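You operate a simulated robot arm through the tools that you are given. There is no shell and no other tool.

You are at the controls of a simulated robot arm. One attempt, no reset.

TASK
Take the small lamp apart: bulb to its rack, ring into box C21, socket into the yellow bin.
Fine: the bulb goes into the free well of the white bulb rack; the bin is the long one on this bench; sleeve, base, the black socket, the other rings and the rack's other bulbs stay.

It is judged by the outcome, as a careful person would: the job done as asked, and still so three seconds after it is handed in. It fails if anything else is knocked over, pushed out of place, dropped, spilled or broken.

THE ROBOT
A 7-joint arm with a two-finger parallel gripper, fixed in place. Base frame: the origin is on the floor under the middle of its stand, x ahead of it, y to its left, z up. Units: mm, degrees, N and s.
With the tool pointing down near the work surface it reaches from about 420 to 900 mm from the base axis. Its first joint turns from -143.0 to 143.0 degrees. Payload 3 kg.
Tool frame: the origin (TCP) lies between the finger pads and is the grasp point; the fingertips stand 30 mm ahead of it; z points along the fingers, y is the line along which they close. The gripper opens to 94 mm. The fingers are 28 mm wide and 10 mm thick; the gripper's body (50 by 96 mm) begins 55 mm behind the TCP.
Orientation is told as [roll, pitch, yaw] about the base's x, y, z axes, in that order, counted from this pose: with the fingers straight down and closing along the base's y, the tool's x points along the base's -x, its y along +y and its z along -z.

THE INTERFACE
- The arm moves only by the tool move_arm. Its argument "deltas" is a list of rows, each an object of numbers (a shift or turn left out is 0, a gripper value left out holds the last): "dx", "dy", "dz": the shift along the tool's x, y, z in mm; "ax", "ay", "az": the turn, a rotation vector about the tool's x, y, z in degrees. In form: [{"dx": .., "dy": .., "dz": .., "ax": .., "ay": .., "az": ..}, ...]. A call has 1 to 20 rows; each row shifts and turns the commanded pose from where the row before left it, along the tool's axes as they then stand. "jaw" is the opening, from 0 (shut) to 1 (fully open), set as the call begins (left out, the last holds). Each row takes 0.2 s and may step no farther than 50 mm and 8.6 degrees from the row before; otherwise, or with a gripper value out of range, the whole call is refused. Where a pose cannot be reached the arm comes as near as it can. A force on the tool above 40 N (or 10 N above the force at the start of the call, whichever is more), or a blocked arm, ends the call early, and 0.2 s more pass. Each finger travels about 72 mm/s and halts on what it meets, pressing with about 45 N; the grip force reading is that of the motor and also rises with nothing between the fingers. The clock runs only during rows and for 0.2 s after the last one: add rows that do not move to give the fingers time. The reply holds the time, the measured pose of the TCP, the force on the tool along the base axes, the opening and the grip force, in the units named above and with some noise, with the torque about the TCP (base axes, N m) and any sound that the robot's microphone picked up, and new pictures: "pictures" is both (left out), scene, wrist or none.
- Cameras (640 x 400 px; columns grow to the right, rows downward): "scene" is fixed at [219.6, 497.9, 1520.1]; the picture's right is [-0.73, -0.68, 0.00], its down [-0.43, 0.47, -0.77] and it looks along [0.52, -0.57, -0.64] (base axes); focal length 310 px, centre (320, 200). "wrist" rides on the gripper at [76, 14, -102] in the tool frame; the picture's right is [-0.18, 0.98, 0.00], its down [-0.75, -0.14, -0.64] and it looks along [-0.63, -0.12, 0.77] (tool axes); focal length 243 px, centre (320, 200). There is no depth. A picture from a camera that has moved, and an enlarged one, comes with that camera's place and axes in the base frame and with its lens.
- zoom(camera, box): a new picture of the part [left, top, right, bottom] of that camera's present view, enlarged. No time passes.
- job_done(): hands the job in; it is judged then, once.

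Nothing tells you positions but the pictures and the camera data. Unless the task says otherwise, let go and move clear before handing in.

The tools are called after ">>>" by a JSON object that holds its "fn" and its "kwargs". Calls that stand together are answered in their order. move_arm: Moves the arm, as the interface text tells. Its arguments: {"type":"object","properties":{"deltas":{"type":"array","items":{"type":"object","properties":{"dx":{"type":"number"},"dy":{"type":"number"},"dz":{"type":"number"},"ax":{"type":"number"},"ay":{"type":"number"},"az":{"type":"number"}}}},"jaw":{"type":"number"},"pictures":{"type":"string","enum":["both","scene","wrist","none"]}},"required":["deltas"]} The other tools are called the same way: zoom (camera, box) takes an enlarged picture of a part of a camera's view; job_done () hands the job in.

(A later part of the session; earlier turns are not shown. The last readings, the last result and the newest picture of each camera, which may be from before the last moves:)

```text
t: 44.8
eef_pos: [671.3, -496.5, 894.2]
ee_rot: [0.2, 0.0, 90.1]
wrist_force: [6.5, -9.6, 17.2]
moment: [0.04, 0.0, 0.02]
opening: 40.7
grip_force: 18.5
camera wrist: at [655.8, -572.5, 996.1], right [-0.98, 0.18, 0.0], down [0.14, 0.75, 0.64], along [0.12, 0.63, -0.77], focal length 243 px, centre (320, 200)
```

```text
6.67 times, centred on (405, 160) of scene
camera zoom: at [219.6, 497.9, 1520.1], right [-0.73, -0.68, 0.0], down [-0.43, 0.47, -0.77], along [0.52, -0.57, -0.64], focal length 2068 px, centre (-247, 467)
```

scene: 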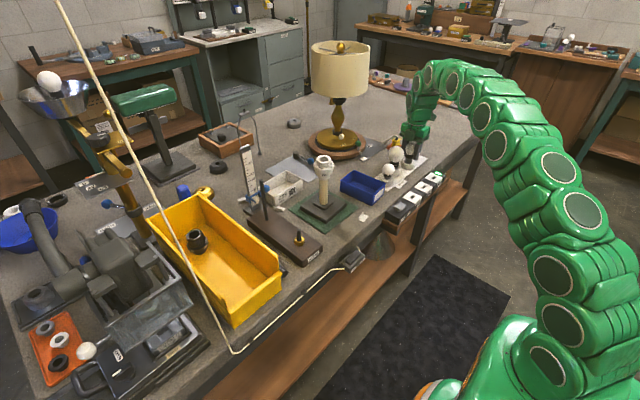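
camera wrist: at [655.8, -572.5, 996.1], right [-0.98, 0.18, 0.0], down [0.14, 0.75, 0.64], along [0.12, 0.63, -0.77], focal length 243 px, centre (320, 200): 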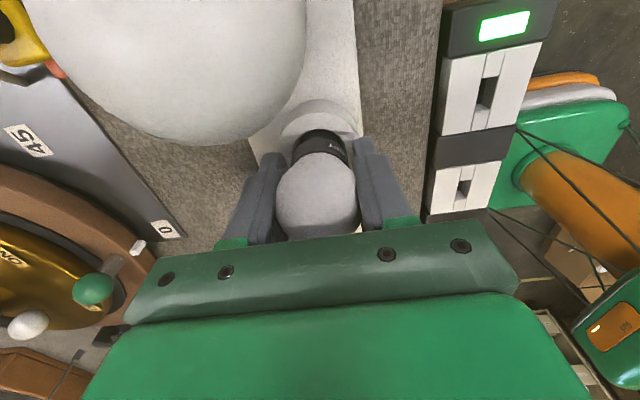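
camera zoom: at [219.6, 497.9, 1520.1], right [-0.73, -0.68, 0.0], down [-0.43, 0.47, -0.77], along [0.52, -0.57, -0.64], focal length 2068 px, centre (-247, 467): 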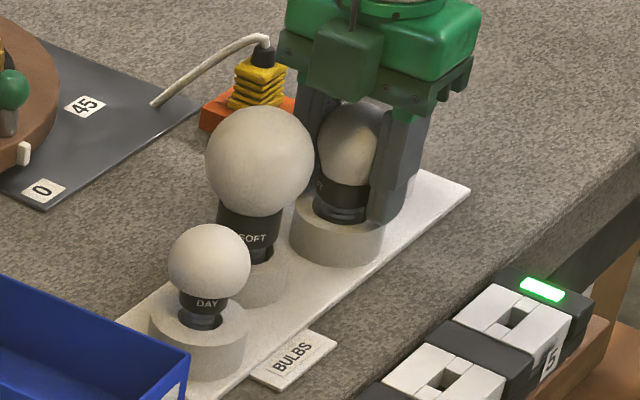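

Contact forces now point the other way (-y), so the true centre is about 0.7 mm back. I'll ease up, re-centre and lower again.

>>> {"fn": "move_arm", "kwargs": {"deltas": [{"dz": -1}, {"dz": -0.7}, {"dx": 0.8, "dy": -0.3}, {}], "pictures": "none"}}

>>> {"fn": "move_arm", "kwargs": {"deltas": [{"dz": 0.7}, {"dz": 0.7}, {"dz": 0.5}, {}], "pictures": "wrist"}}

>>> {"fn": "zoom", "kwargs": {"camera": "wrist", "box": [260, 60, 380, 180]}}

```text
t: 45.8
eef_pos: [670.3, -498.2, 894.0]
ee_rot: [0.3, 0.1, 90.0]
wrist_force: [0.5, 0.2, 0.1]
moment: [0.01, 0.03, 0.0]
opening: 40.7
grip_force: 17.7
```

```text
t: 46.8
eef_pos: [670.0, -497.9, 893.0]
ee_rot: [0.3, 0.0, 90.0]
wrist_force: [-14.2, 16.7, 7.7]
moment: [-0.12, -0.04, -0.15]
opening: 40.6
grip_force: 18.4
camera wrist: at [656.3, -573.4, 995.9], right [-0.98, 0.18, 0.0], down [0.14, 0.75, 0.64], along [0.11, 0.63, -0.77], focal length 243 px, centre (320, 200)
```

wrist: 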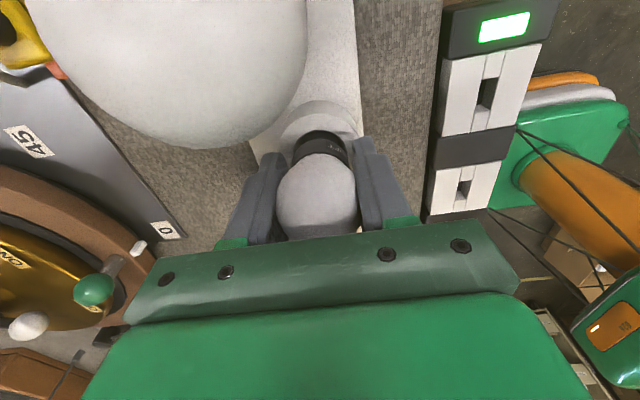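

```text
3.33 times, centred on (320, 120) of wrist
camera zoom: at [656.3, -573.4, 995.9], right [-0.98, 0.18, 0.0], down [0.14, 0.75, 0.64], along [0.11, 0.63, -0.77], focal length 809 px, centre (320, 467)
```

zoom: 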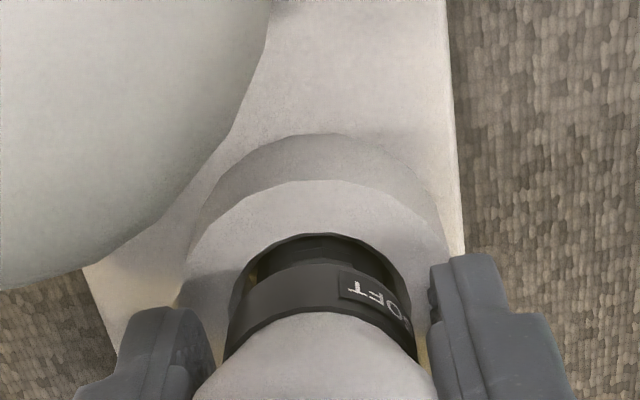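

The neck sits ~10 mm above the rim, so the stem is on the well floor; lateral forces are just sub-millimetre offsets. I'll relax the position slightly, then open the fingers.

>>> {"fn": "move_arm", "kwargs": {"deltas": [{"dx": -0.4, "dy": 0.2, "dz": -0.3}, {}], "pictures": "none"}}

>>> {"fn": "move_arm", "kwargs": {"deltas": [{}, {}, {}], "jaw": 0.48, "pictures": "wrist"}}

>>> {"fn": "zoom", "kwargs": {"camera": "scene", "box": [385, 130, 425, 190]}}

```text
t: 47.4
eef_pos: [670.9, -496.9, 893.4]
ee_rot: [0.2, 0.0, 90.1]
wrist_force: [-3.3, 7.0, -1.2]
moment: [-0.14, -0.14, 0.0]
opening: 40.4
grip_force: 18.3
```

```text
t: 48.2
eef_pos: [669.3, -496.6, 894.0]
ee_rot: [0.2, -0.1, 90.0]
wrist_force: [0.7, -0.5, -0.1]
moment: [-0.01, -0.03, 0.01]
opening: 44.9
grip_force: 0.1
camera wrist: at [656.0, -573.4, 995.9], right [-0.98, 0.18, 0.0], down [0.14, 0.75, 0.64], along [0.12, 0.63, -0.77], focal length 243 px, centre (320, 200)
```

wrist: 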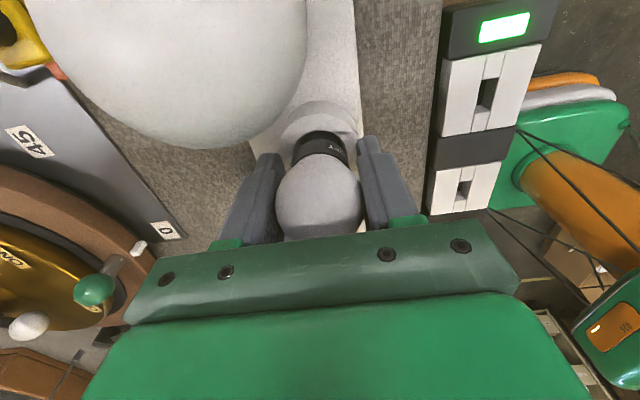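

```text
6.67 times, centred on (405, 160) of scene
camera zoom: at [219.6, 497.9, 1520.1], right [-0.73, -0.68, 0.0], down [-0.43, 0.47, -0.77], along [0.52, -0.57, -0.64], focal length 2068 px, centre (-247, 467)
```

zoom: 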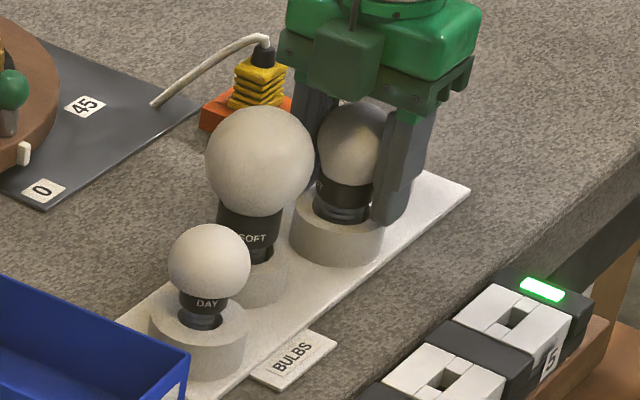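

The bulb stands in the well. Opening fully and rising straight up.

>>> {"fn": "move_arm", "kwargs": {"deltas": [{}, {}, {"dz": -10}, {"dz": -20}, {"dz": -30}, {"dz": -40}, {"dz": -40}, {}], "jaw": 0.8, "pictures": "both"}}

>>> {"fn": "zoom", "kwargs": {"camera": "scene", "box": [380, 120, 430, 190]}}

>>> {"fn": "zoom", "kwargs": {"camera": "scene", "box": [300, 140, 350, 220]}}

```text
t: 50.0
eef_pos: [671.7, -501.3, 1033.0]
ee_rot: [0.3, 0.0, 90.0]
wrist_force: [-1.0, -0.4, 0.2]
moment: [0.0, 0.0, -0.03]
opening: 75.1
grip_force: 0.0
camera wrist: at [658.1, -575.8, 1134.5], right [-0.98, 0.18, 0.0], down [0.14, 0.75, 0.64], along [0.12, 0.63, -0.77], focal length 243 px, centre (320, 200)
```

scene: 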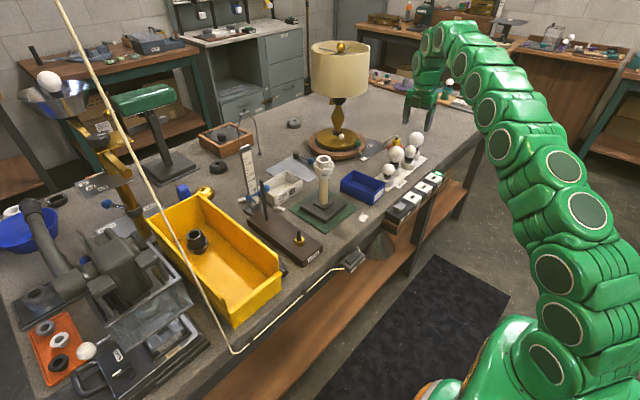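
wrist: 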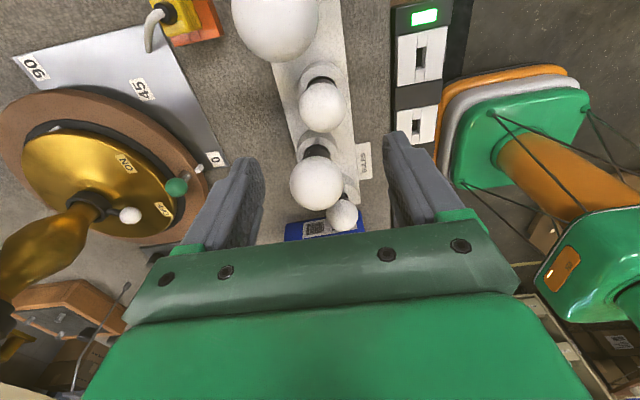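

```text
5.71 times, centred on (405, 155) of scene
camera zoom: at [219.6, 497.9, 1520.1], right [-0.73, -0.68, 0.0], down [-0.43, 0.47, -0.77], along [0.52, -0.57, -0.64], focal length 1773 px, centre (-166, 457)
```

zoom: 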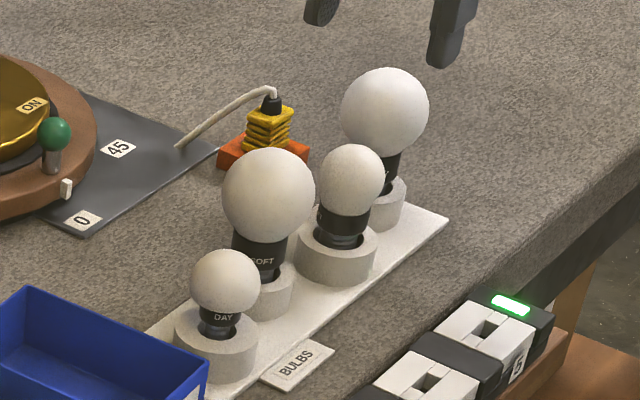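

```text
5.00 times, centred on (325, 180) of scene
camera zoom: at [219.6, 497.9, 1520.1], right [-0.73, -0.68, 0.0], down [-0.43, 0.47, -0.77], along [0.52, -0.57, -0.64], focal length 1551 px, centre (295, 300)
```

zoom: 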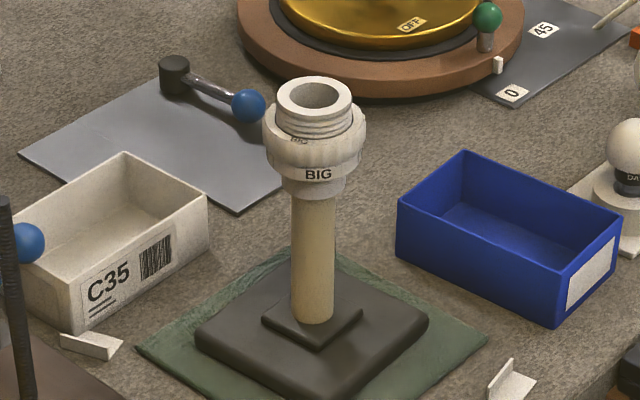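

The bulb stands properly in its well and the lamp is still on its mat. Next the ring: move above the lamp, then rewind the wrist to yaw -180 so there is plenty of counter-clockwise travel.

>>> {"fn": "move_arm", "kwargs": {"deltas": [{"dz": -20, "dx": -20}, {"dx": -35, "dz": -20}, {"dx": -40, "dz": -20}, {"dx": -40, "dz": -20}, {"dx": -40, "dz": -10}, {"dx": -40}, {"dx": -40, "dy": -10}, {"dx": -40, "dy": -15}, {"dx": -40, "dy": -20}, {"dx": -40, "dy": -20}, {"dx": -40, "dy": -9}, {}], "jaw": 1.0, "pictures": "wrist"}}

>>> {"fn": "move_arm", "kwargs": {"deltas": [{"az": 8.5}, {"az": 8.5}, {"az": 8.5}, {"az": 8.5}, {"az": 8.5}, {"az": 8.5}, {"az": 8.5}, {"az": 8.5}, {"az": 8.5}, {"az": 8.5}, {"az": 8.5}, {"az": 8.5}, {"az": 8.5}, {"az": 8.5}, {"az": 8.5}, {"az": 8.5}, {"az": 8.5}, {"az": 8.5}, {"az": 8.5}, {"az": 8.5}], "pictures": "none"}}

>>> {"fn": "move_arm", "kwargs": {"deltas": [{"az": 8.5}, {"az": 8.5}, {"az": 8.5}, {"az": 8.5}, {"az": 8.5}, {"az": 8.5}, {"az": 8.5}, {"az": 8.5}, {"az": 8.5}, {"az": 8.5}, {"az": 8.5}, {}], "pictures": "both"}}

```text
t: 52.6
eef_pos: [746.7, -81.0, 1124.9]
ee_rot: [0.2, 0.0, 90.0]
wrist_force: [0.4, 0.0, -0.4]
moment: [-0.01, -0.01, 0.0]
opening: 94.0
grip_force: 0.0
camera wrist: at [733.7, -157.2, 1226.7], right [-0.98, 0.18, 0.0], down [0.14, 0.75, 0.64], along [0.12, 0.63, -0.77], focal length 243 px, centre (320, 200)
```

wrist: 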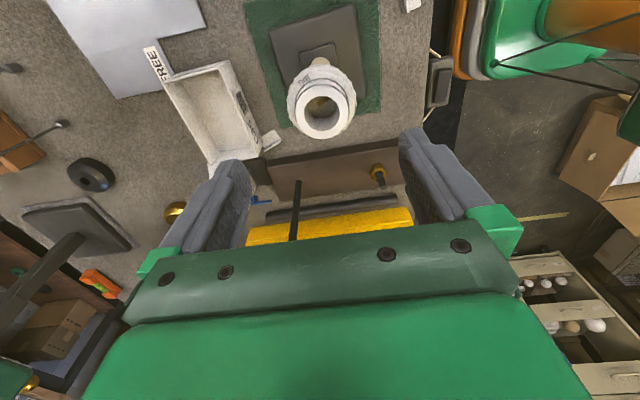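

```text
t: 56.8
eef_pos: [746.2, -82.7, 1124.9]
ee_rot: [-0.2, -0.1, -80.1]
wrist_force: [-0.6, 0.3, -0.1]
moment: [-0.01, 0.01, 0.0]
opening: 94.0
grip_force: 0.1
```

```text
t: 59.4
eef_pos: [745.5, -83.1, 1123.2]
ee_rot: [0.1, -0.2, -173.6]
wrist_force: [-0.6, -0.6, -0.1]
moment: [0.02, 0.02, 0.01]
opening: 94.1
grip_force: 0.0
camera wrist: at [822.5, -87.6, 1225.3], right [-0.07, -1.0, 0.0], down [-0.76, 0.06, 0.64], along [-0.64, 0.05, -0.76], focal length 243 px, centre (320, 200)
```

scene: 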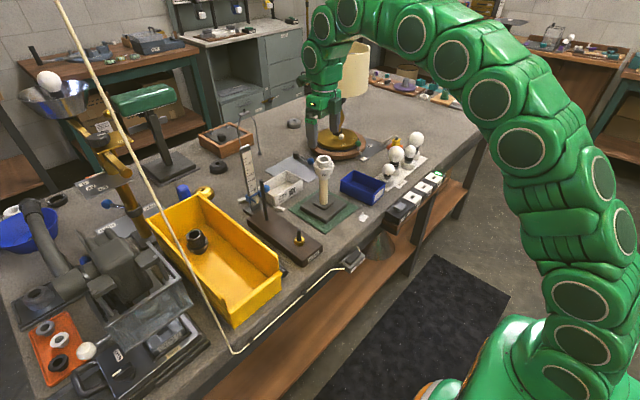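
wrist: 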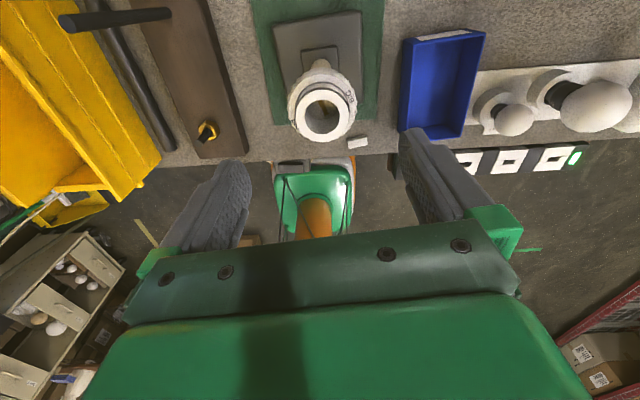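

>>> {"fn": "zoom", "kwargs": {"camera": "wrist", "box": [260, 40, 380, 160]}}

>>> {"fn": "zoom", "kwargs": {"camera": "scene", "box": [305, 140, 345, 190]}}

```text
3.33 times, centred on (320, 100) of wrist
camera zoom: at [822.5, -87.6, 1225.3], right [-0.07, -1.0, 0.0], down [-0.76, 0.06, 0.64], along [-0.64, 0.05, -0.76], focal length 809 px, centre (320, 533)
```

zoom: 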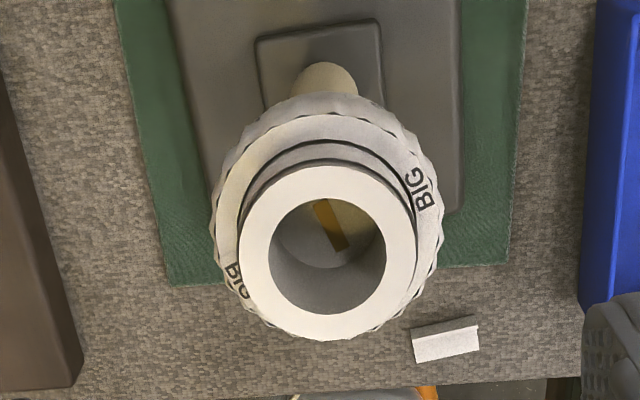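

```text
8.00 times, centred on (325, 165) of scene
camera zoom: at [219.6, 497.9, 1520.1], right [-0.73, -0.68, 0.0], down [-0.43, 0.47, -0.77], along [0.52, -0.57, -0.64], focal length 2482 px, centre (280, 480)
```

zoom: 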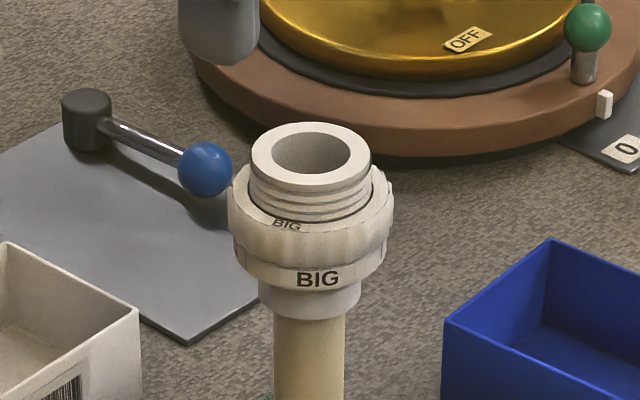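

Ring centre is ~1.6 mm to the tool's +y. I'll correct, descend around the ring (ribs at z≈982–1005), checking alignment partway.

>>> {"fn": "move_arm", "kwargs": {"deltas": [{"dy": 1.6, "dx": 0.4}, {"dz": 20}, {"dz": 25}, {"dz": 20}, {}], "pictures": "wrist"}}

>>> {"fn": "zoom", "kwargs": {"camera": "wrist", "box": [260, 60, 380, 220]}}

```text
t: 60.6
eef_pos: [745.3, -84.4, 1059.1]
ee_rot: [0.0, -0.2, -173.6]
wrist_force: [-0.5, 0.0, -0.7]
moment: [-0.01, -0.01, 0.0]
opening: 93.7
grip_force: 0.1
camera wrist: at [822.7, -89.2, 1160.3], right [-0.07, -1.0, 0.0], down [-0.76, 0.06, 0.64], along [-0.64, 0.05, -0.76], focal length 243 px, centre (320, 200)
```

wrist: 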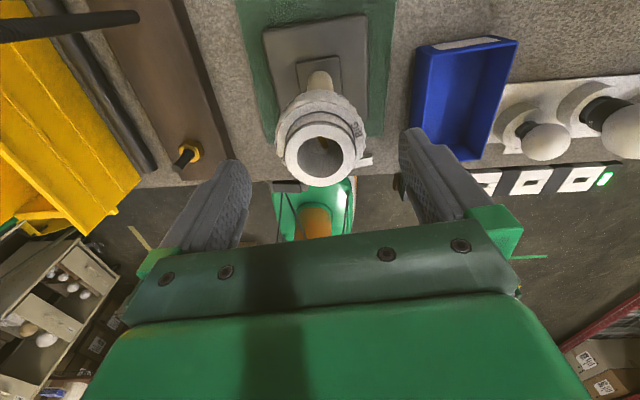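

```text
2.50 times, centred on (320, 140) of wrist
camera zoom: at [822.7, -89.2, 1160.3], right [-0.07, -1.0, 0.0], down [-0.76, 0.06, 0.64], along [-0.64, 0.05, -0.76], focal length 606 px, centre (320, 350)
```

zoom: 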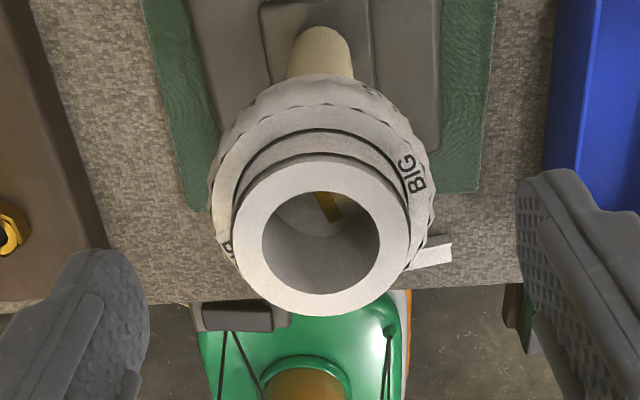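

Well centred. Descending to the ring's ribs and closing gently.

>>> {"fn": "move_arm", "kwargs": {"deltas": [{"dz": 20}, {"dz": 20}, {"dz": 15}, {"dz": 8}, {}], "pictures": "both"}}

>>> {"fn": "zoom", "kwargs": {"camera": "scene", "box": [295, 130, 355, 210]}}

```text
t: 61.8
eef_pos: [745.4, -85.6, 996.8]
ee_rot: [0.0, -0.2, -173.5]
wrist_force: [0.3, 0.3, -0.1]
moment: [0.01, -0.02, -0.03]
opening: 93.9
grip_force: 0.0
camera wrist: at [823.0, -89.6, 1097.4], right [-0.07, -1.0, 0.0], down [-0.76, 0.05, 0.64], along [-0.64, 0.05, -0.76], focal length 243 px, centre (320, 200)
```

scene: 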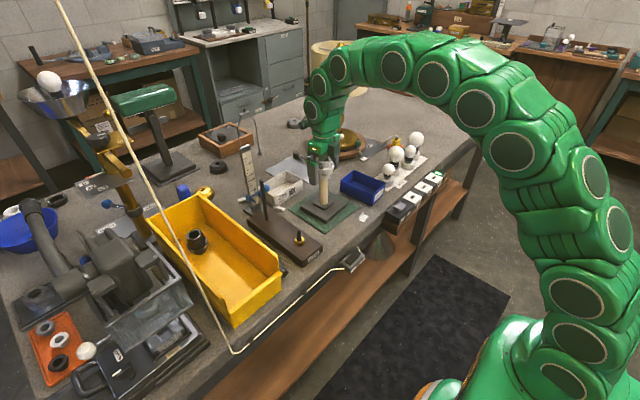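
wrist: 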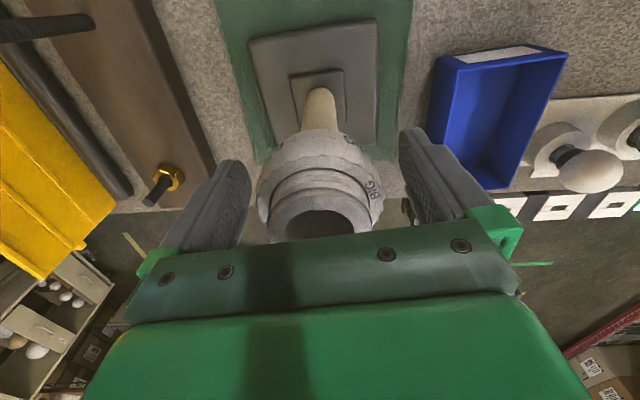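

```text
5.00 times, centred on (325, 170) of scene
camera zoom: at [219.6, 497.9, 1520.1], right [-0.73, -0.68, 0.0], down [-0.43, 0.47, -0.77], along [0.52, -0.57, -0.64], focal length 1551 px, centre (295, 350)
```

zoom: 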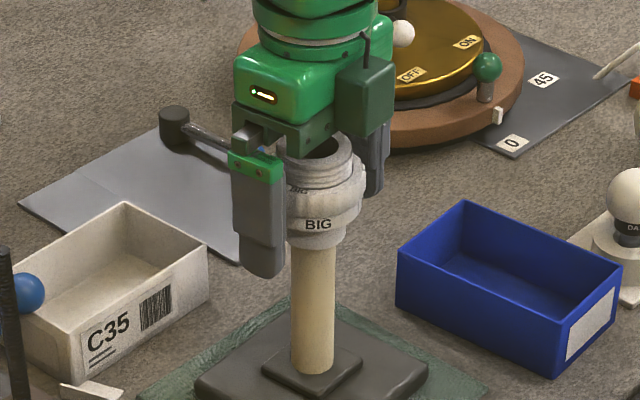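

>>> {"fn": "move_arm", "kwargs": {"deltas": [{}, {}, {}, {}], "jaw": 0.58, "pictures": "wrist"}}

>>> {"fn": "zoom", "kwargs": {"camera": "scene", "box": [305, 140, 345, 190]}}

```text
t: 62.8
eef_pos: [744.8, -84.4, 995.3]
ee_rot: [0.0, -0.1, -173.5]
wrist_force: [-3.7, 4.5, -1.5]
moment: [-0.02, -0.06, 0.01]
opening: 60.0
grip_force: 45.3
camera wrist: at [822.9, -89.4, 1097.5], right [-0.07, -1.0, 0.0], down [-0.76, 0.05, 0.65], along [-0.64, 0.05, -0.76], focal length 243 px, centre (320, 200)
```

wrist: 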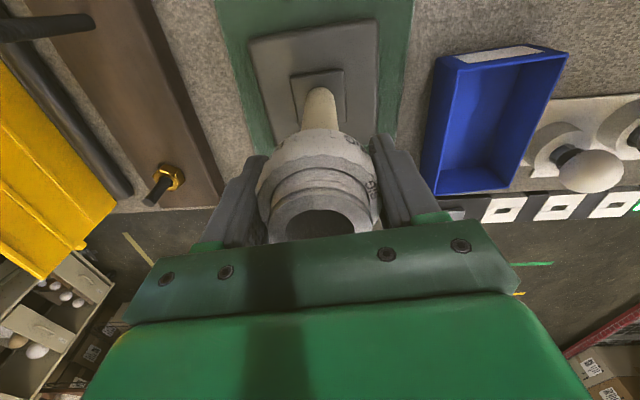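

```text
8.00 times, centred on (325, 165) of scene
camera zoom: at [219.6, 497.9, 1520.1], right [-0.73, -0.68, 0.0], down [-0.43, 0.47, -0.77], along [0.52, -0.57, -0.64], focal length 2482 px, centre (280, 480)
```

zoom: 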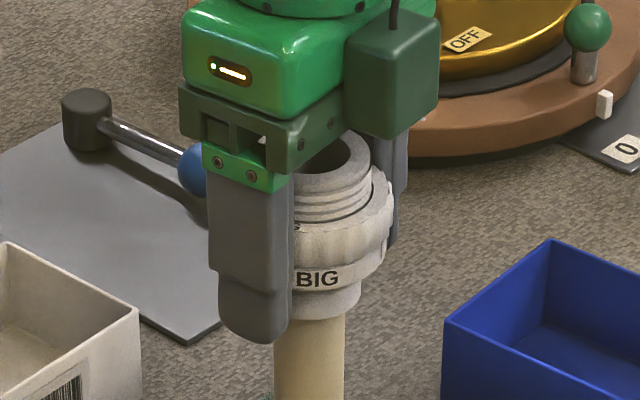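

Ring gripped at 60 mm. Turning counter-clockwise a little and watching forces.

>>> {"fn": "move_arm", "kwargs": {"deltas": [{"az": -4}, {"az": -5}, {"az": -6}, {}], "pictures": "wrist"}}

>>> {"fn": "zoom", "kwargs": {"camera": "scene", "box": [280, 130, 370, 230]}}

>>> {"fn": "zoom", "kwargs": {"camera": "wrist", "box": [220, 20, 420, 250]}}

```text
t: 63.8
eef_pos: [744.9, -83.3, 996.6]
ee_rot: [0.0, -0.2, -158.4]
wrist_force: [6.9, -2.1, 1.2]
moment: [-0.13, -0.02, -0.03]
opening: 59.7
grip_force: 44.7
camera wrist: at [821.4, -69.0, 1098.0], right [0.19, -0.98, 0.0], down [-0.75, -0.15, 0.64], along [-0.63, -0.12, -0.77], focal length 243 px, centre (320, 200)
```

wrist: 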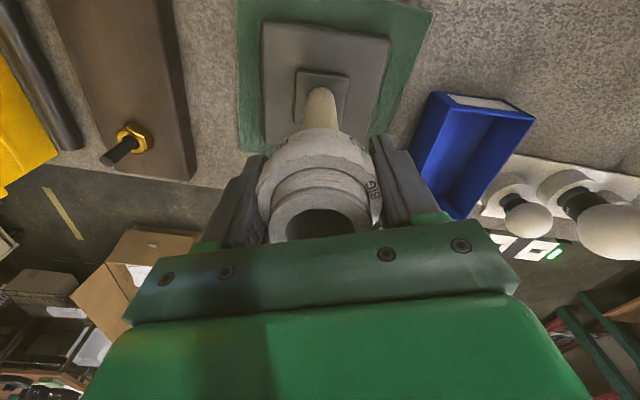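

```text
4.00 times, centred on (325, 180) of scene
camera zoom: at [219.6, 497.9, 1520.1], right [-0.73, -0.68, 0.0], down [-0.43, 0.47, -0.77], along [0.52, -0.57, -0.64], focal length 1241 px, centre (300, 280)
```

zoom: 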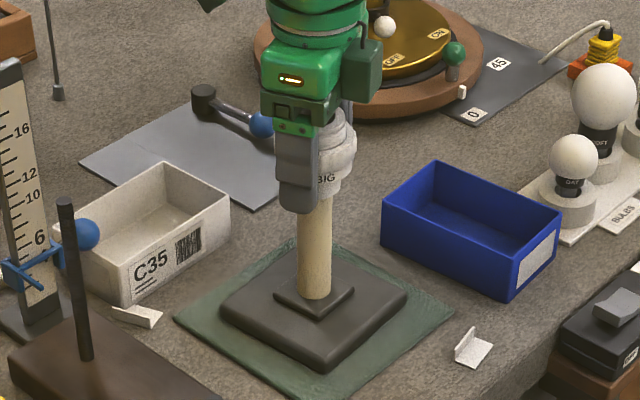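

```text
1.74 times, centred on (320, 135) of wrist
camera zoom: at [821.4, -69.0, 1098.0], right [0.19, -0.98, 0.0], down [-0.75, -0.15, 0.64], along [-0.63, -0.12, -0.77], focal length 422 px, centre (320, 313)
```

zoom: 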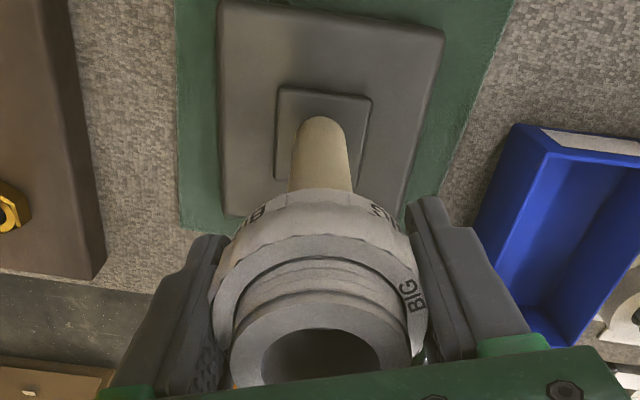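

The ring is turning (label moved ~13°) and the base is still. Continuing.

>>> {"fn": "move_arm", "kwargs": {"deltas": [{"az": -7}, {"az": -7}, {"az": -7}, {"az": -7}, {"az": -7}, {"az": -7}, {}], "pictures": "none"}}

>>> {"fn": "zoom", "kwargs": {"camera": "scene", "box": [305, 140, 345, 190]}}

>>> {"fn": "zoom", "kwargs": {"camera": "wrist", "box": [220, 20, 420, 250]}}

```text
t: 65.4
eef_pos: [745.4, -84.4, 996.6]
ee_rot: [0.0, 0.0, -116.4]
wrist_force: [-3.4, 1.6, 12.4]
moment: [-0.09, 0.27, -0.01]
opening: 59.6
grip_force: 44.9
stopped in row 7: the force on the tool passed its limit at 41 N (the readings are from after the stop); the commanded pose is now the measured one
```

```text
8.00 times, centred on (325, 165) of scene
camera zoom: at [219.6, 497.9, 1520.1], right [-0.73, -0.68, 0.0], down [-0.43, 0.47, -0.77], along [0.52, -0.57, -0.64], focal length 2482 px, centre (280, 480)
```

zoom: 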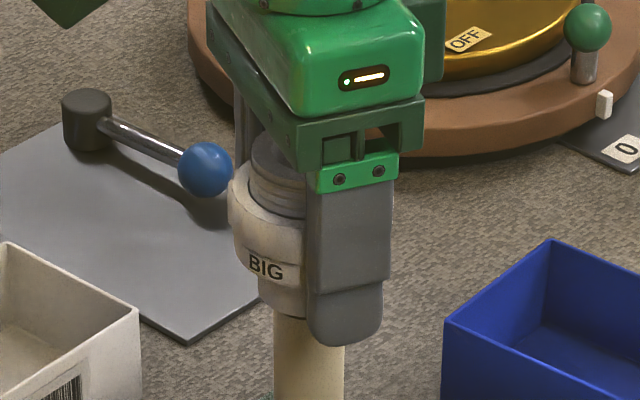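

```text
1.74 times, centred on (320, 135) of wrist
camera zoom: at [791.6, -22.0, 1099.2], right [0.8, -0.6, 0.0], down [-0.46, -0.61, 0.64], along [-0.39, -0.51, -0.77], focal length 422 px, centre (320, 313)
```

zoom: 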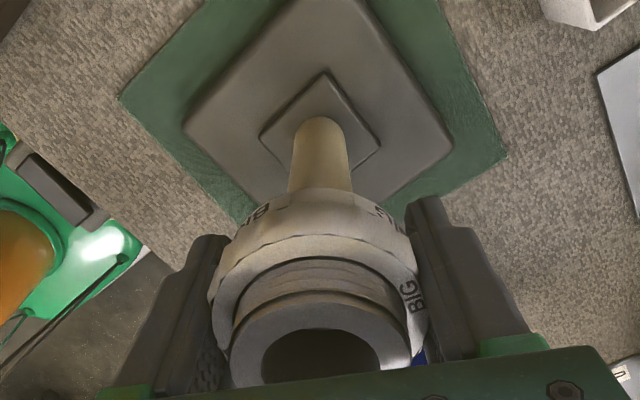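

The ring is riding up its thread (right-hand) and pushed on the gripper. I'll lift as I turn, checking the force often.

>>> {"fn": "move_arm", "kwargs": {"deltas": [{"dz": -0.5}, {}], "pictures": "none"}}

>>> {"fn": "move_arm", "kwargs": {"deltas": [{"az": -5, "dz": -0.1}, {"az": -5, "dz": -0.1}, {"az": -5, "dz": -0.1}, {}], "pictures": "none"}}

```text
t: 66.0
eef_pos: [745.1, -83.9, 997.3]
ee_rot: [0.0, 0.0, -116.5]
wrist_force: [3.9, -4.3, 3.4]
moment: [-0.05, 0.01, 0.01]
opening: 59.4
grip_force: 45.1
```

```text
t: 67.0
eef_pos: [744.7, -84.3, 998.5]
ee_rot: [0.0, 0.0, -101.4]
wrist_force: [0.4, -6.8, 4.5]
moment: [-0.07, 0.0, -0.03]
opening: 59.1
grip_force: 45.4
```

Stiffness ≈18 N/mm gives a thread pitch near 8.6 mm/rev (0.19 mm per 8°). Continuing with matched lift.

>>> {"fn": "move_arm", "kwargs": {"deltas": [{"az": -8, "dz": -0.19}, {"az": -8, "dz": -0.19}, {"az": -8, "dz": -0.19}, {"az": -8, "dz": -0.19}, {"az": -8, "dz": -0.19}, {"az": -8, "dz": -0.19}, {"az": -8, "dz": -0.19}, {}], "pictures": "wrist"}}

>>> {"fn": "zoom", "kwargs": {"camera": "scene", "box": [280, 130, 370, 230]}}

>>> {"fn": "zoom", "kwargs": {"camera": "wrist", "box": [220, 20, 420, 250]}}

```text
t: 68.8
eef_pos: [745.7, -82.2, 998.8]
ee_rot: [0.0, 0.0, -45.3]
wrist_force: [4.9, -2.1, -2.0]
moment: [0.0, -0.11, -0.01]
opening: 59.4
grip_force: 44.7
camera wrist: at [701.5, -19.1, 1101.3], right [0.83, 0.56, 0.0], down [0.43, -0.64, 0.64], along [0.36, -0.53, -0.77], focal length 243 px, centre (320, 200)
```

wrist: 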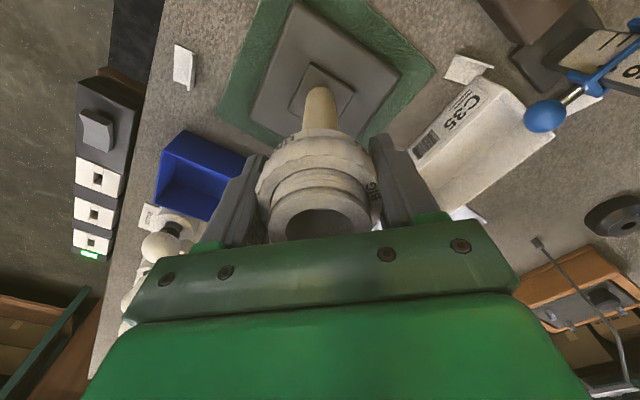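

```text
4.00 times, centred on (325, 180) of scene
camera zoom: at [219.6, 497.9, 1520.1], right [-0.73, -0.68, 0.0], down [-0.43, 0.47, -0.77], along [0.52, -0.57, -0.64], focal length 1241 px, centre (300, 280)
```

zoom: 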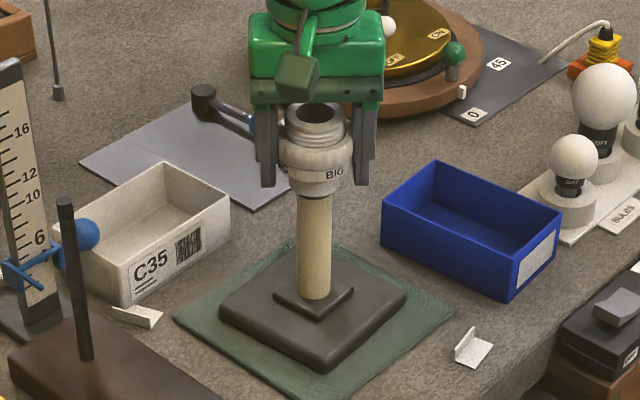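

```text
1.74 times, centred on (320, 135) of wrist
camera zoom: at [701.5, -19.1, 1101.3], right [0.83, 0.56, 0.0], down [0.43, -0.64, 0.64], along [0.36, -0.53, -0.77], focal length 422 px, centre (320, 313)
```

zoom: 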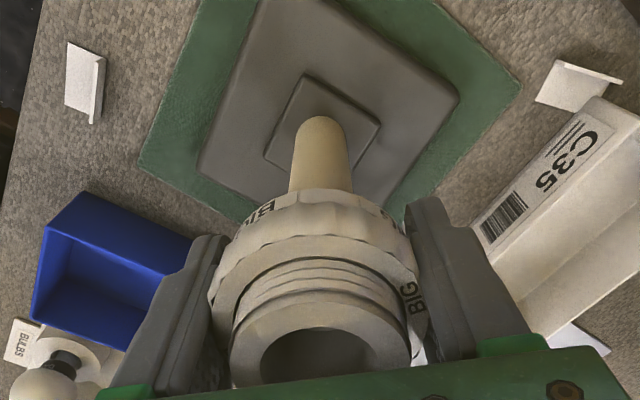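

>>> {"fn": "zoom", "kwargs": {"camera": "scene", "box": [305, 140, 345, 190]}}

>>> {"fn": "zoom", "kwargs": {"camera": "scene", "box": [312, 152, 336, 182]}}

```text
8.00 times, centred on (325, 165) of scene
camera zoom: at [219.6, 497.9, 1520.1], right [-0.73, -0.68, 0.0], down [-0.43, 0.47, -0.77], along [0.52, -0.57, -0.64], focal length 2482 px, centre (280, 480)
```

zoom: 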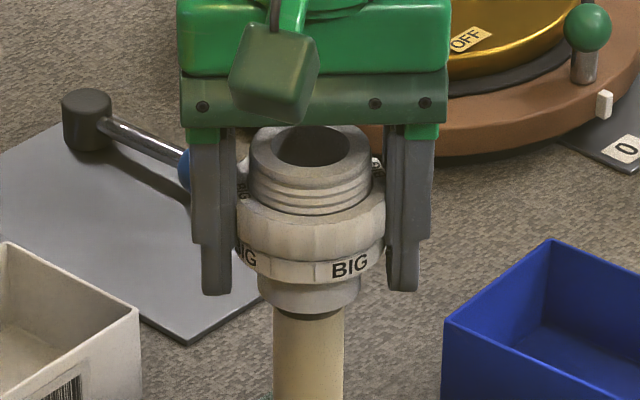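

```text
13.33 times, centred on (324, 167) of scene
camera zoom: at [219.6, 497.9, 1520.1], right [-0.73, -0.68, 0.0], down [-0.43, 0.47, -0.77], along [0.52, -0.57, -0.64], focal length 4136 px, centre (267, 640)
```

zoom: 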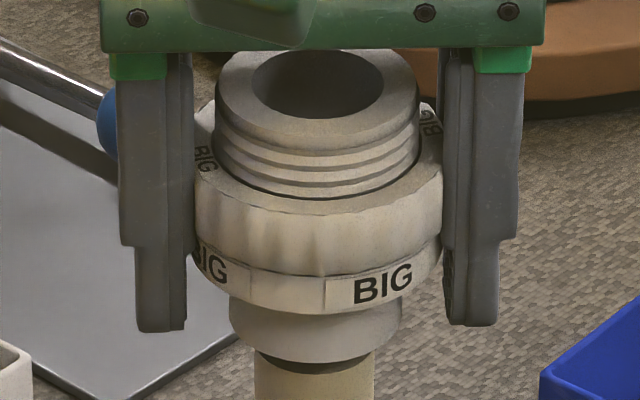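

The socket top hasn't moved while the ring and its skirt have risen ~3–4 mm, so the ring is unscrewing properly. Continuing.

>>> {"fn": "move_arm", "kwargs": {"deltas": [{"az": -8, "dz": -0.17}, {"az": -8, "dz": -0.18}, {"az": -8, "dz": -0.19}, {"az": -8, "dz": -0.19}, {"az": -8, "dz": -0.19}, {"az": -8, "dz": -0.19}, {"az": -8, "dz": -0.19}, {"az": -8, "dz": -0.19}, {}], "pictures": "none"}}

>>> {"fn": "zoom", "kwargs": {"camera": "scene", "box": [305, 140, 345, 190]}}

```text
t: 70.8
eef_pos: [745.0, -83.7, 1000.1]
ee_rot: [0.0, 0.1, 18.7]
wrist_force: [0.2, -0.9, -1.1]
moment: [-0.03, 0.0, 0.04]
opening: 59.5
grip_force: 45.2
```

```text
8.00 times, centred on (325, 165) of scene
camera zoom: at [219.6, 497.9, 1520.1], right [-0.73, -0.68, 0.0], down [-0.43, 0.47, -0.77], along [0.52, -0.57, -0.64], focal length 2482 px, centre (280, 480)
```

zoom: 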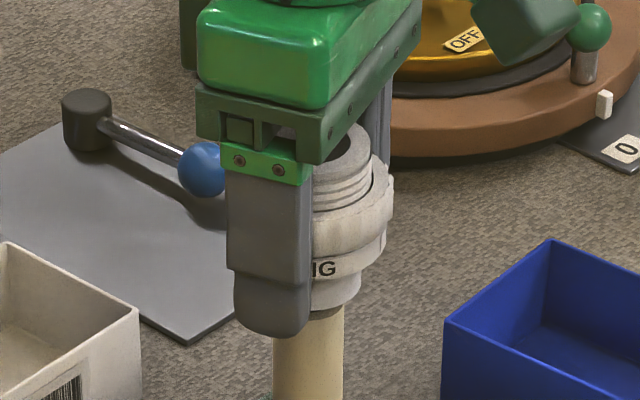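

>>> {"fn": "move_arm", "kwargs": {"deltas": [{"dz": -0.7}, {"dz": -0.8}, {}], "pictures": "none"}}

>>> {"fn": "zoom", "kwargs": {"camera": "scene", "box": [305, 140, 345, 190]}}

>>> {"fn": "zoom", "kwargs": {"camera": "wrist", "box": [220, 20, 420, 250]}}

```text
t: 71.6
eef_pos: [745.3, -84.2, 1002.4]
ee_rot: [0.0, 0.0, 18.6]
wrist_force: [-0.2, -0.7, -0.4]
moment: [-0.01, 0.01, 0.0]
opening: 59.4
grip_force: 44.6
```

```text
8.00 times, centred on (325, 165) of scene
camera zoom: at [219.6, 497.9, 1520.1], right [-0.73, -0.68, 0.0], down [-0.43, 0.47, -0.77], along [0.52, -0.57, -0.64], focal length 2482 px, centre (280, 480)
```

zoom: 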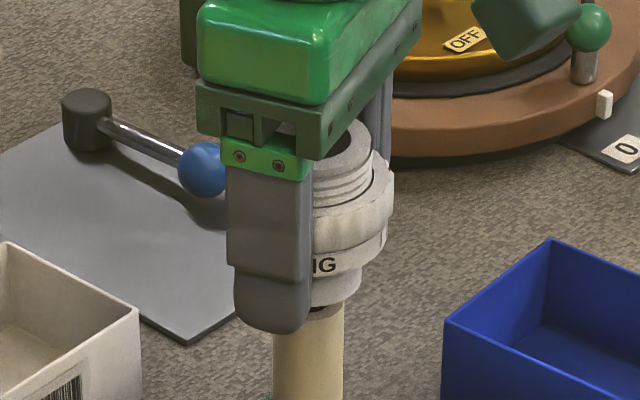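

```text
1.74 times, centred on (320, 135) of wrist
camera zoom: at [668.2, -94.5, 1104.4], right [-0.14, 0.99, 0.0], down [0.76, 0.11, 0.64], along [0.64, 0.09, -0.77], focal length 422 px, centre (320, 313)
```

zoom: 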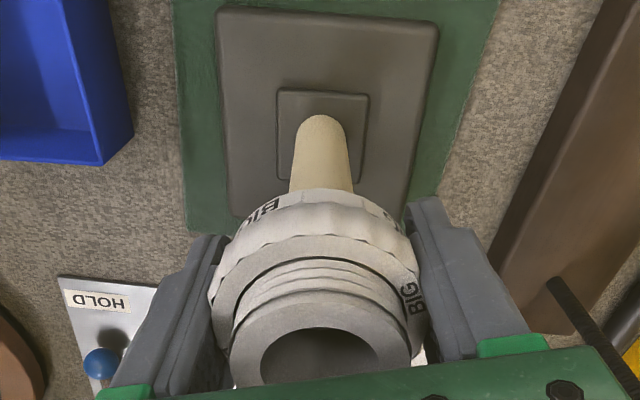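

Force stays near zero when lifting, but the wrist view suggests the socket may be rising with the ring. I'll look closely before lifting further.

>>> {"fn": "zoom", "kwargs": {"camera": "scene", "box": [314, 150, 338, 186]}}

>>> {"fn": "zoom", "kwargs": {"camera": "wrist", "box": [270, 100, 370, 240]}}

>>> {"fn": "zoom", "kwargs": {"camera": "scene", "box": [316, 170, 332, 186]}}

```text
11.11 times, centred on (326, 168) of scene
camera zoom: at [219.6, 497.9, 1520.1], right [-0.73, -0.68, 0.0], down [-0.43, 0.47, -0.77], along [0.52, -0.57, -0.64], focal length 3447 px, centre (253, 556)
```

zoom: 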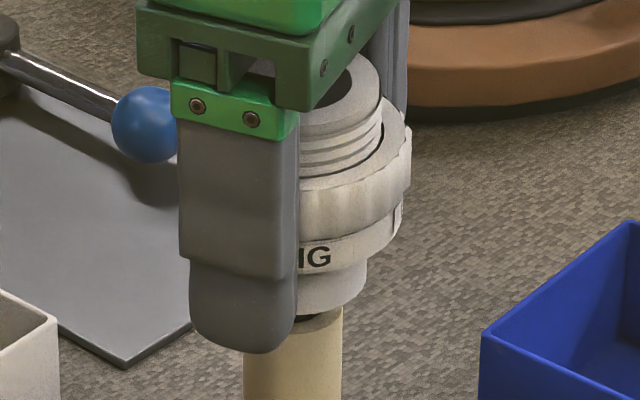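

```text
2.86 times, centred on (320, 170) of wrist
camera zoom: at [668.2, -94.5, 1104.4], right [-0.14, 0.99, 0.0], down [0.76, 0.11, 0.64], along [0.64, 0.09, -0.77], focal length 693 px, centre (320, 286)
```

zoom: 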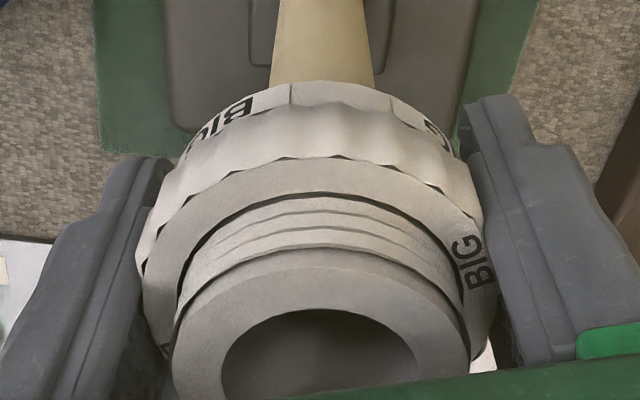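

```text
16.00 times, centred on (324, 178) of scene
camera zoom: at [219.6, 497.9, 1520.1], right [-0.73, -0.68, 0.0], down [-0.43, 0.47, -0.77], along [0.52, -0.57, -0.64], focal length 4963 px, centre (256, 552)
```

zoom: 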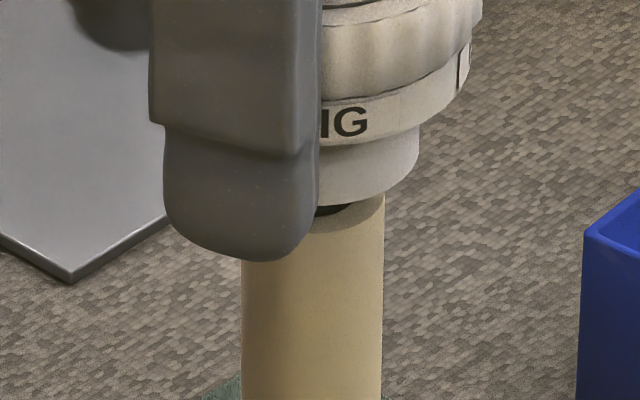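

The gap above the cream tube shows the socket and ring came up together: the socket has unscrewed from the stem instead of the ring from the socket. I'll lower back to feel for the thread and re-seat the socket rather than pull it off this way.

>>> {"fn": "move_arm", "kwargs": {"deltas": [{"dz": 0.7}, {"dz": 0.8}, {}], "pictures": "none"}}

>>> {"fn": "move_arm", "kwargs": {"deltas": [{"az": 5}, {"az": 5}, {"az": 5}, {}], "pictures": "none"}}

```text
t: 72.4
eef_pos: [746.0, -84.2, 999.4]
ee_rot: [0.0, 0.0, 18.7]
wrist_force: [0.0, -0.1, 0.0]
moment: [-0.03, -0.02, 0.05]
opening: 59.7
grip_force: 45.0
```

```text
t: 73.4
eef_pos: [745.7, -84.6, 999.5]
ee_rot: [0.0, -0.1, 3.4]
wrist_force: [0.5, -0.4, -1.0]
moment: [0.0, 0.03, 0.0]
opening: 59.5
grip_force: 45.0
```

>>> {"fn": "move_arm", "kwargs": {"deltas": [{"dz": 0.5}, {"dz": 0.5}, {}], "pictures": "none"}}

>>> {"fn": "move_arm", "kwargs": {"deltas": [{"dz": 0.5}, {"dz": 0.5}, {}], "pictures": "none"}}

>>> {"fn": "zoom", "kwargs": {"camera": "scene", "box": [314, 150, 338, 186]}}

```text
t: 74.2
eef_pos: [745.2, -83.7, 999.4]
ee_rot: [0.0, 0.0, 3.7]
wrist_force: [-0.2, -0.1, -0.9]
moment: [-0.03, 0.03, 0.0]
opening: 59.6
grip_force: 44.9
```

```text
t: 75.1
eef_pos: [745.1, -83.7, 999.4]
ee_rot: [-0.1, -0.1, 3.5]
wrist_force: [-11.4, 2.0, 16.7]
moment: [-0.06, 0.16, -0.01]
opening: 59.5
grip_force: 45.2
stopped in row 3: the force on the tool passed its limit at 42 N (the readings are from after the stop); the commanded pose is now the measured one
```

```text
11.11 times, centred on (326, 168) of scene
camera zoom: at [219.6, 497.9, 1520.1], right [-0.73, -0.68, 0.0], down [-0.43, 0.47, -0.77], along [0.52, -0.57, -0.64], focal length 3447 px, centre (253, 556)
```

zoom: 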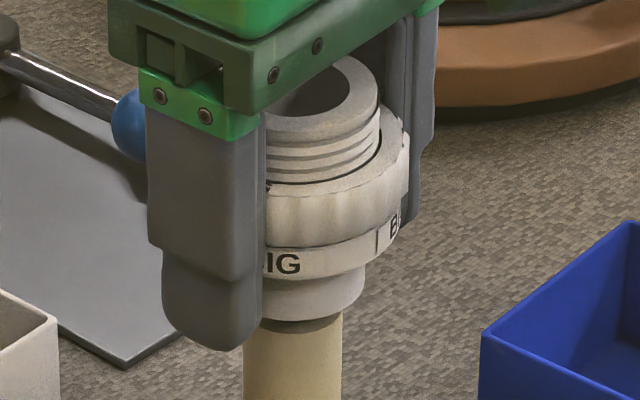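

It meets the thread start. Turning clockwise with light downward pressure to re-engage the socket on the stem.

>>> {"fn": "move_arm", "kwargs": {"deltas": [{"az": 6}, {"az": 6}, {"az": 6}, {}], "pictures": "none"}}

>>> {"fn": "move_arm", "kwargs": {"deltas": [{"az": 6, "dz": 0.14}, {"az": 6, "dz": 0.14}, {"az": 6, "dz": 0.14}, {}], "pictures": "none"}}

```text
t: 76.1
eef_pos: [744.7, -83.2, 999.6]
ee_rot: [0.0, -0.2, -14.4]
wrist_force: [-6.2, 1.0, 6.8]
moment: [-0.05, 0.02, 0.0]
opening: 59.2
grip_force: 45.2
```

```text
t: 77.1
eef_pos: [747.0, -83.6, 999.1]
ee_rot: [0.0, 0.0, -32.6]
wrist_force: [-5.3, -3.4, 0.0]
moment: [-0.14, 0.05, 0.02]
opening: 59.5
grip_force: 44.8
```

It's engaging (force falling as it's drawn down). Continuing clockwise with matching descent.

>>> {"fn": "move_arm", "kwargs": {"deltas": [{"az": 8, "dz": 0.22}, {"az": 8, "dz": 0.22}, {"az": 8, "dz": 0.22}, {"az": 8, "dz": 0.22}, {}], "pictures": "none"}}

>>> {"fn": "move_arm", "kwargs": {"deltas": [{"az": 8, "dz": 0.22}, {"az": 8, "dz": 0.22}, {"az": 8, "dz": 0.22}, {}], "pictures": "none"}}

>>> {"fn": "zoom", "kwargs": {"camera": "scene", "box": [314, 150, 338, 186]}}

>>> {"fn": "zoom", "kwargs": {"camera": "wrist", "box": [270, 100, 370, 240]}}

```text
t: 78.3
eef_pos: [745.5, -84.9, 998.3]
ee_rot: [0.1, 0.0, -64.5]
wrist_force: [-2.8, 3.2, -7.8]
moment: [0.09, 0.06, 0.0]
opening: 59.3
grip_force: 45.2
```

```text
t: 79.3
eef_pos: [747.0, -85.5, 997.8]
ee_rot: [0.0, 0.0, -88.5]
wrist_force: [-1.7, 1.2, -12.5]
moment: [0.04, 0.02, -0.01]
opening: 59.4
grip_force: 44.8
```

```text
11.11 times, centred on (326, 168) of scene
camera zoom: at [219.6, 497.9, 1520.1], right [-0.73, -0.68, 0.0], down [-0.43, 0.47, -0.77], along [0.52, -0.57, -0.64], focal length 3447 px, centre (253, 556)
```

zoom: 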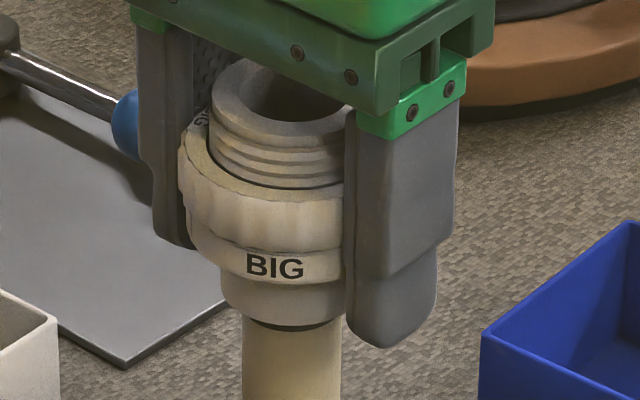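

```text
2.86 times, centred on (320, 170) of wrist
camera zoom: at [758.0, -7.4, 1100.1], right [0.99, -0.16, 0.0], down [-0.12, -0.76, 0.64], along [-0.1, -0.63, -0.77], focal length 693 px, centre (320, 286)
```

zoom: 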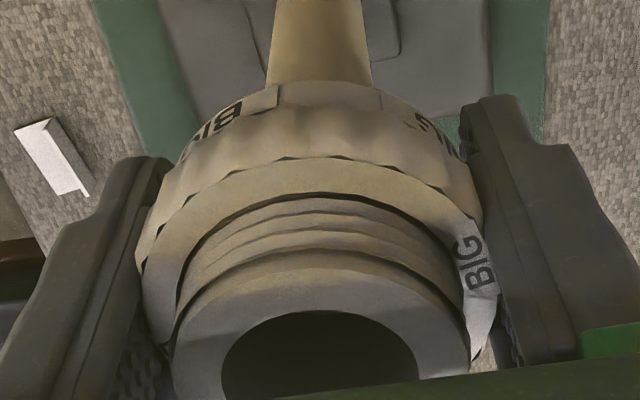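

>>> {"fn": "move_arm", "kwargs": {"deltas": [{"dz": 0.5}, {"az": 8, "dz": 0.22}, {"az": 8, "dz": 0.22}, {"az": 8, "dz": 0.22}, {"az": 8, "dz": 0.22}, {}], "pictures": "none"}}

>>> {"fn": "zoom", "kwargs": {"camera": "scene", "box": [314, 150, 338, 186]}}

```text
t: 80.7
eef_pos: [746.6, -83.0, 996.9]
ee_rot: [0.1, 0.0, -120.5]
wrist_force: [0.5, 3.6, -4.1]
moment: [-0.13, 0.11, 0.0]
opening: 59.3
grip_force: 44.7
```

```text
11.11 times, centred on (326, 168) of scene
camera zoom: at [219.6, 497.9, 1520.1], right [-0.73, -0.68, 0.0], down [-0.43, 0.47, -0.77], along [0.52, -0.57, -0.64], focal length 3447 px, centre (253, 556)
```

zoom: 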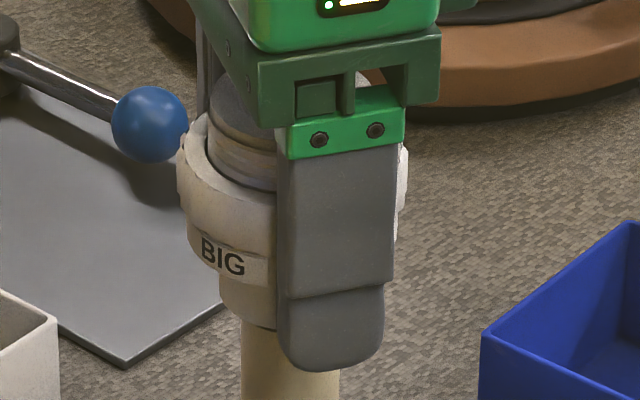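

>>> {"fn": "move_arm", "kwargs": {"deltas": [{"az": 8, "dz": 0.2}, {"az": 8, "dz": 0.2}, {"az": 8, "dz": 0.2}, {"az": 8, "dz": 0.2}, {}], "pictures": "none"}}

>>> {"fn": "zoom", "kwargs": {"camera": "scene", "box": [314, 150, 338, 186]}}

>>> {"fn": "zoom", "kwargs": {"camera": "wrist", "box": [270, 100, 370, 240]}}

```text
t: 81.9
eef_pos: [746.3, -83.5, 996.9]
ee_rot: [0.0, 0.0, -152.4]
wrist_force: [1.5, 5.4, -1.5]
moment: [0.01, 0.16, 0.01]
opening: 59.6
grip_force: 44.8
```

```text
11.11 times, centred on (326, 168) of scene
camera zoom: at [219.6, 497.9, 1520.1], right [-0.73, -0.68, 0.0], down [-0.43, 0.47, -0.77], along [0.52, -0.57, -0.64], focal length 3447 px, centre (253, 556)
```

zoom: 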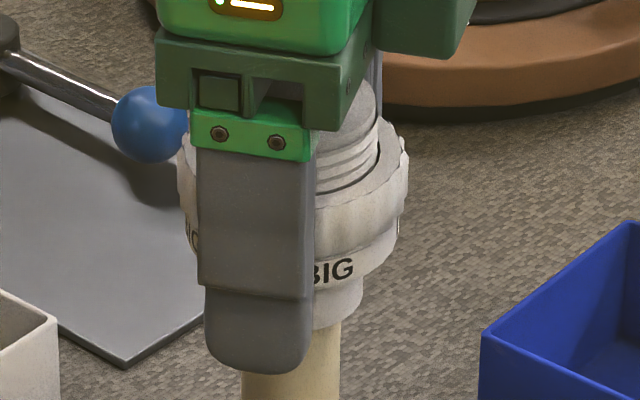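

```text
2.86 times, centred on (320, 170) of wrist
camera zoom: at [819.7, -60.8, 1098.3], right [0.29, -0.96, 0.0], down [-0.73, -0.22, 0.64], along [-0.61, -0.19, -0.77], focal length 693 px, centre (320, 286)
```

zoom: 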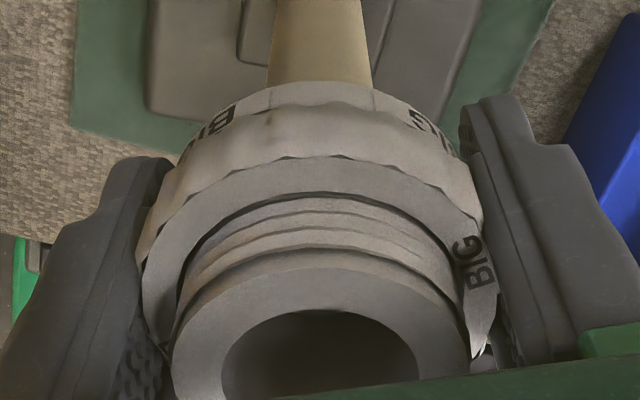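

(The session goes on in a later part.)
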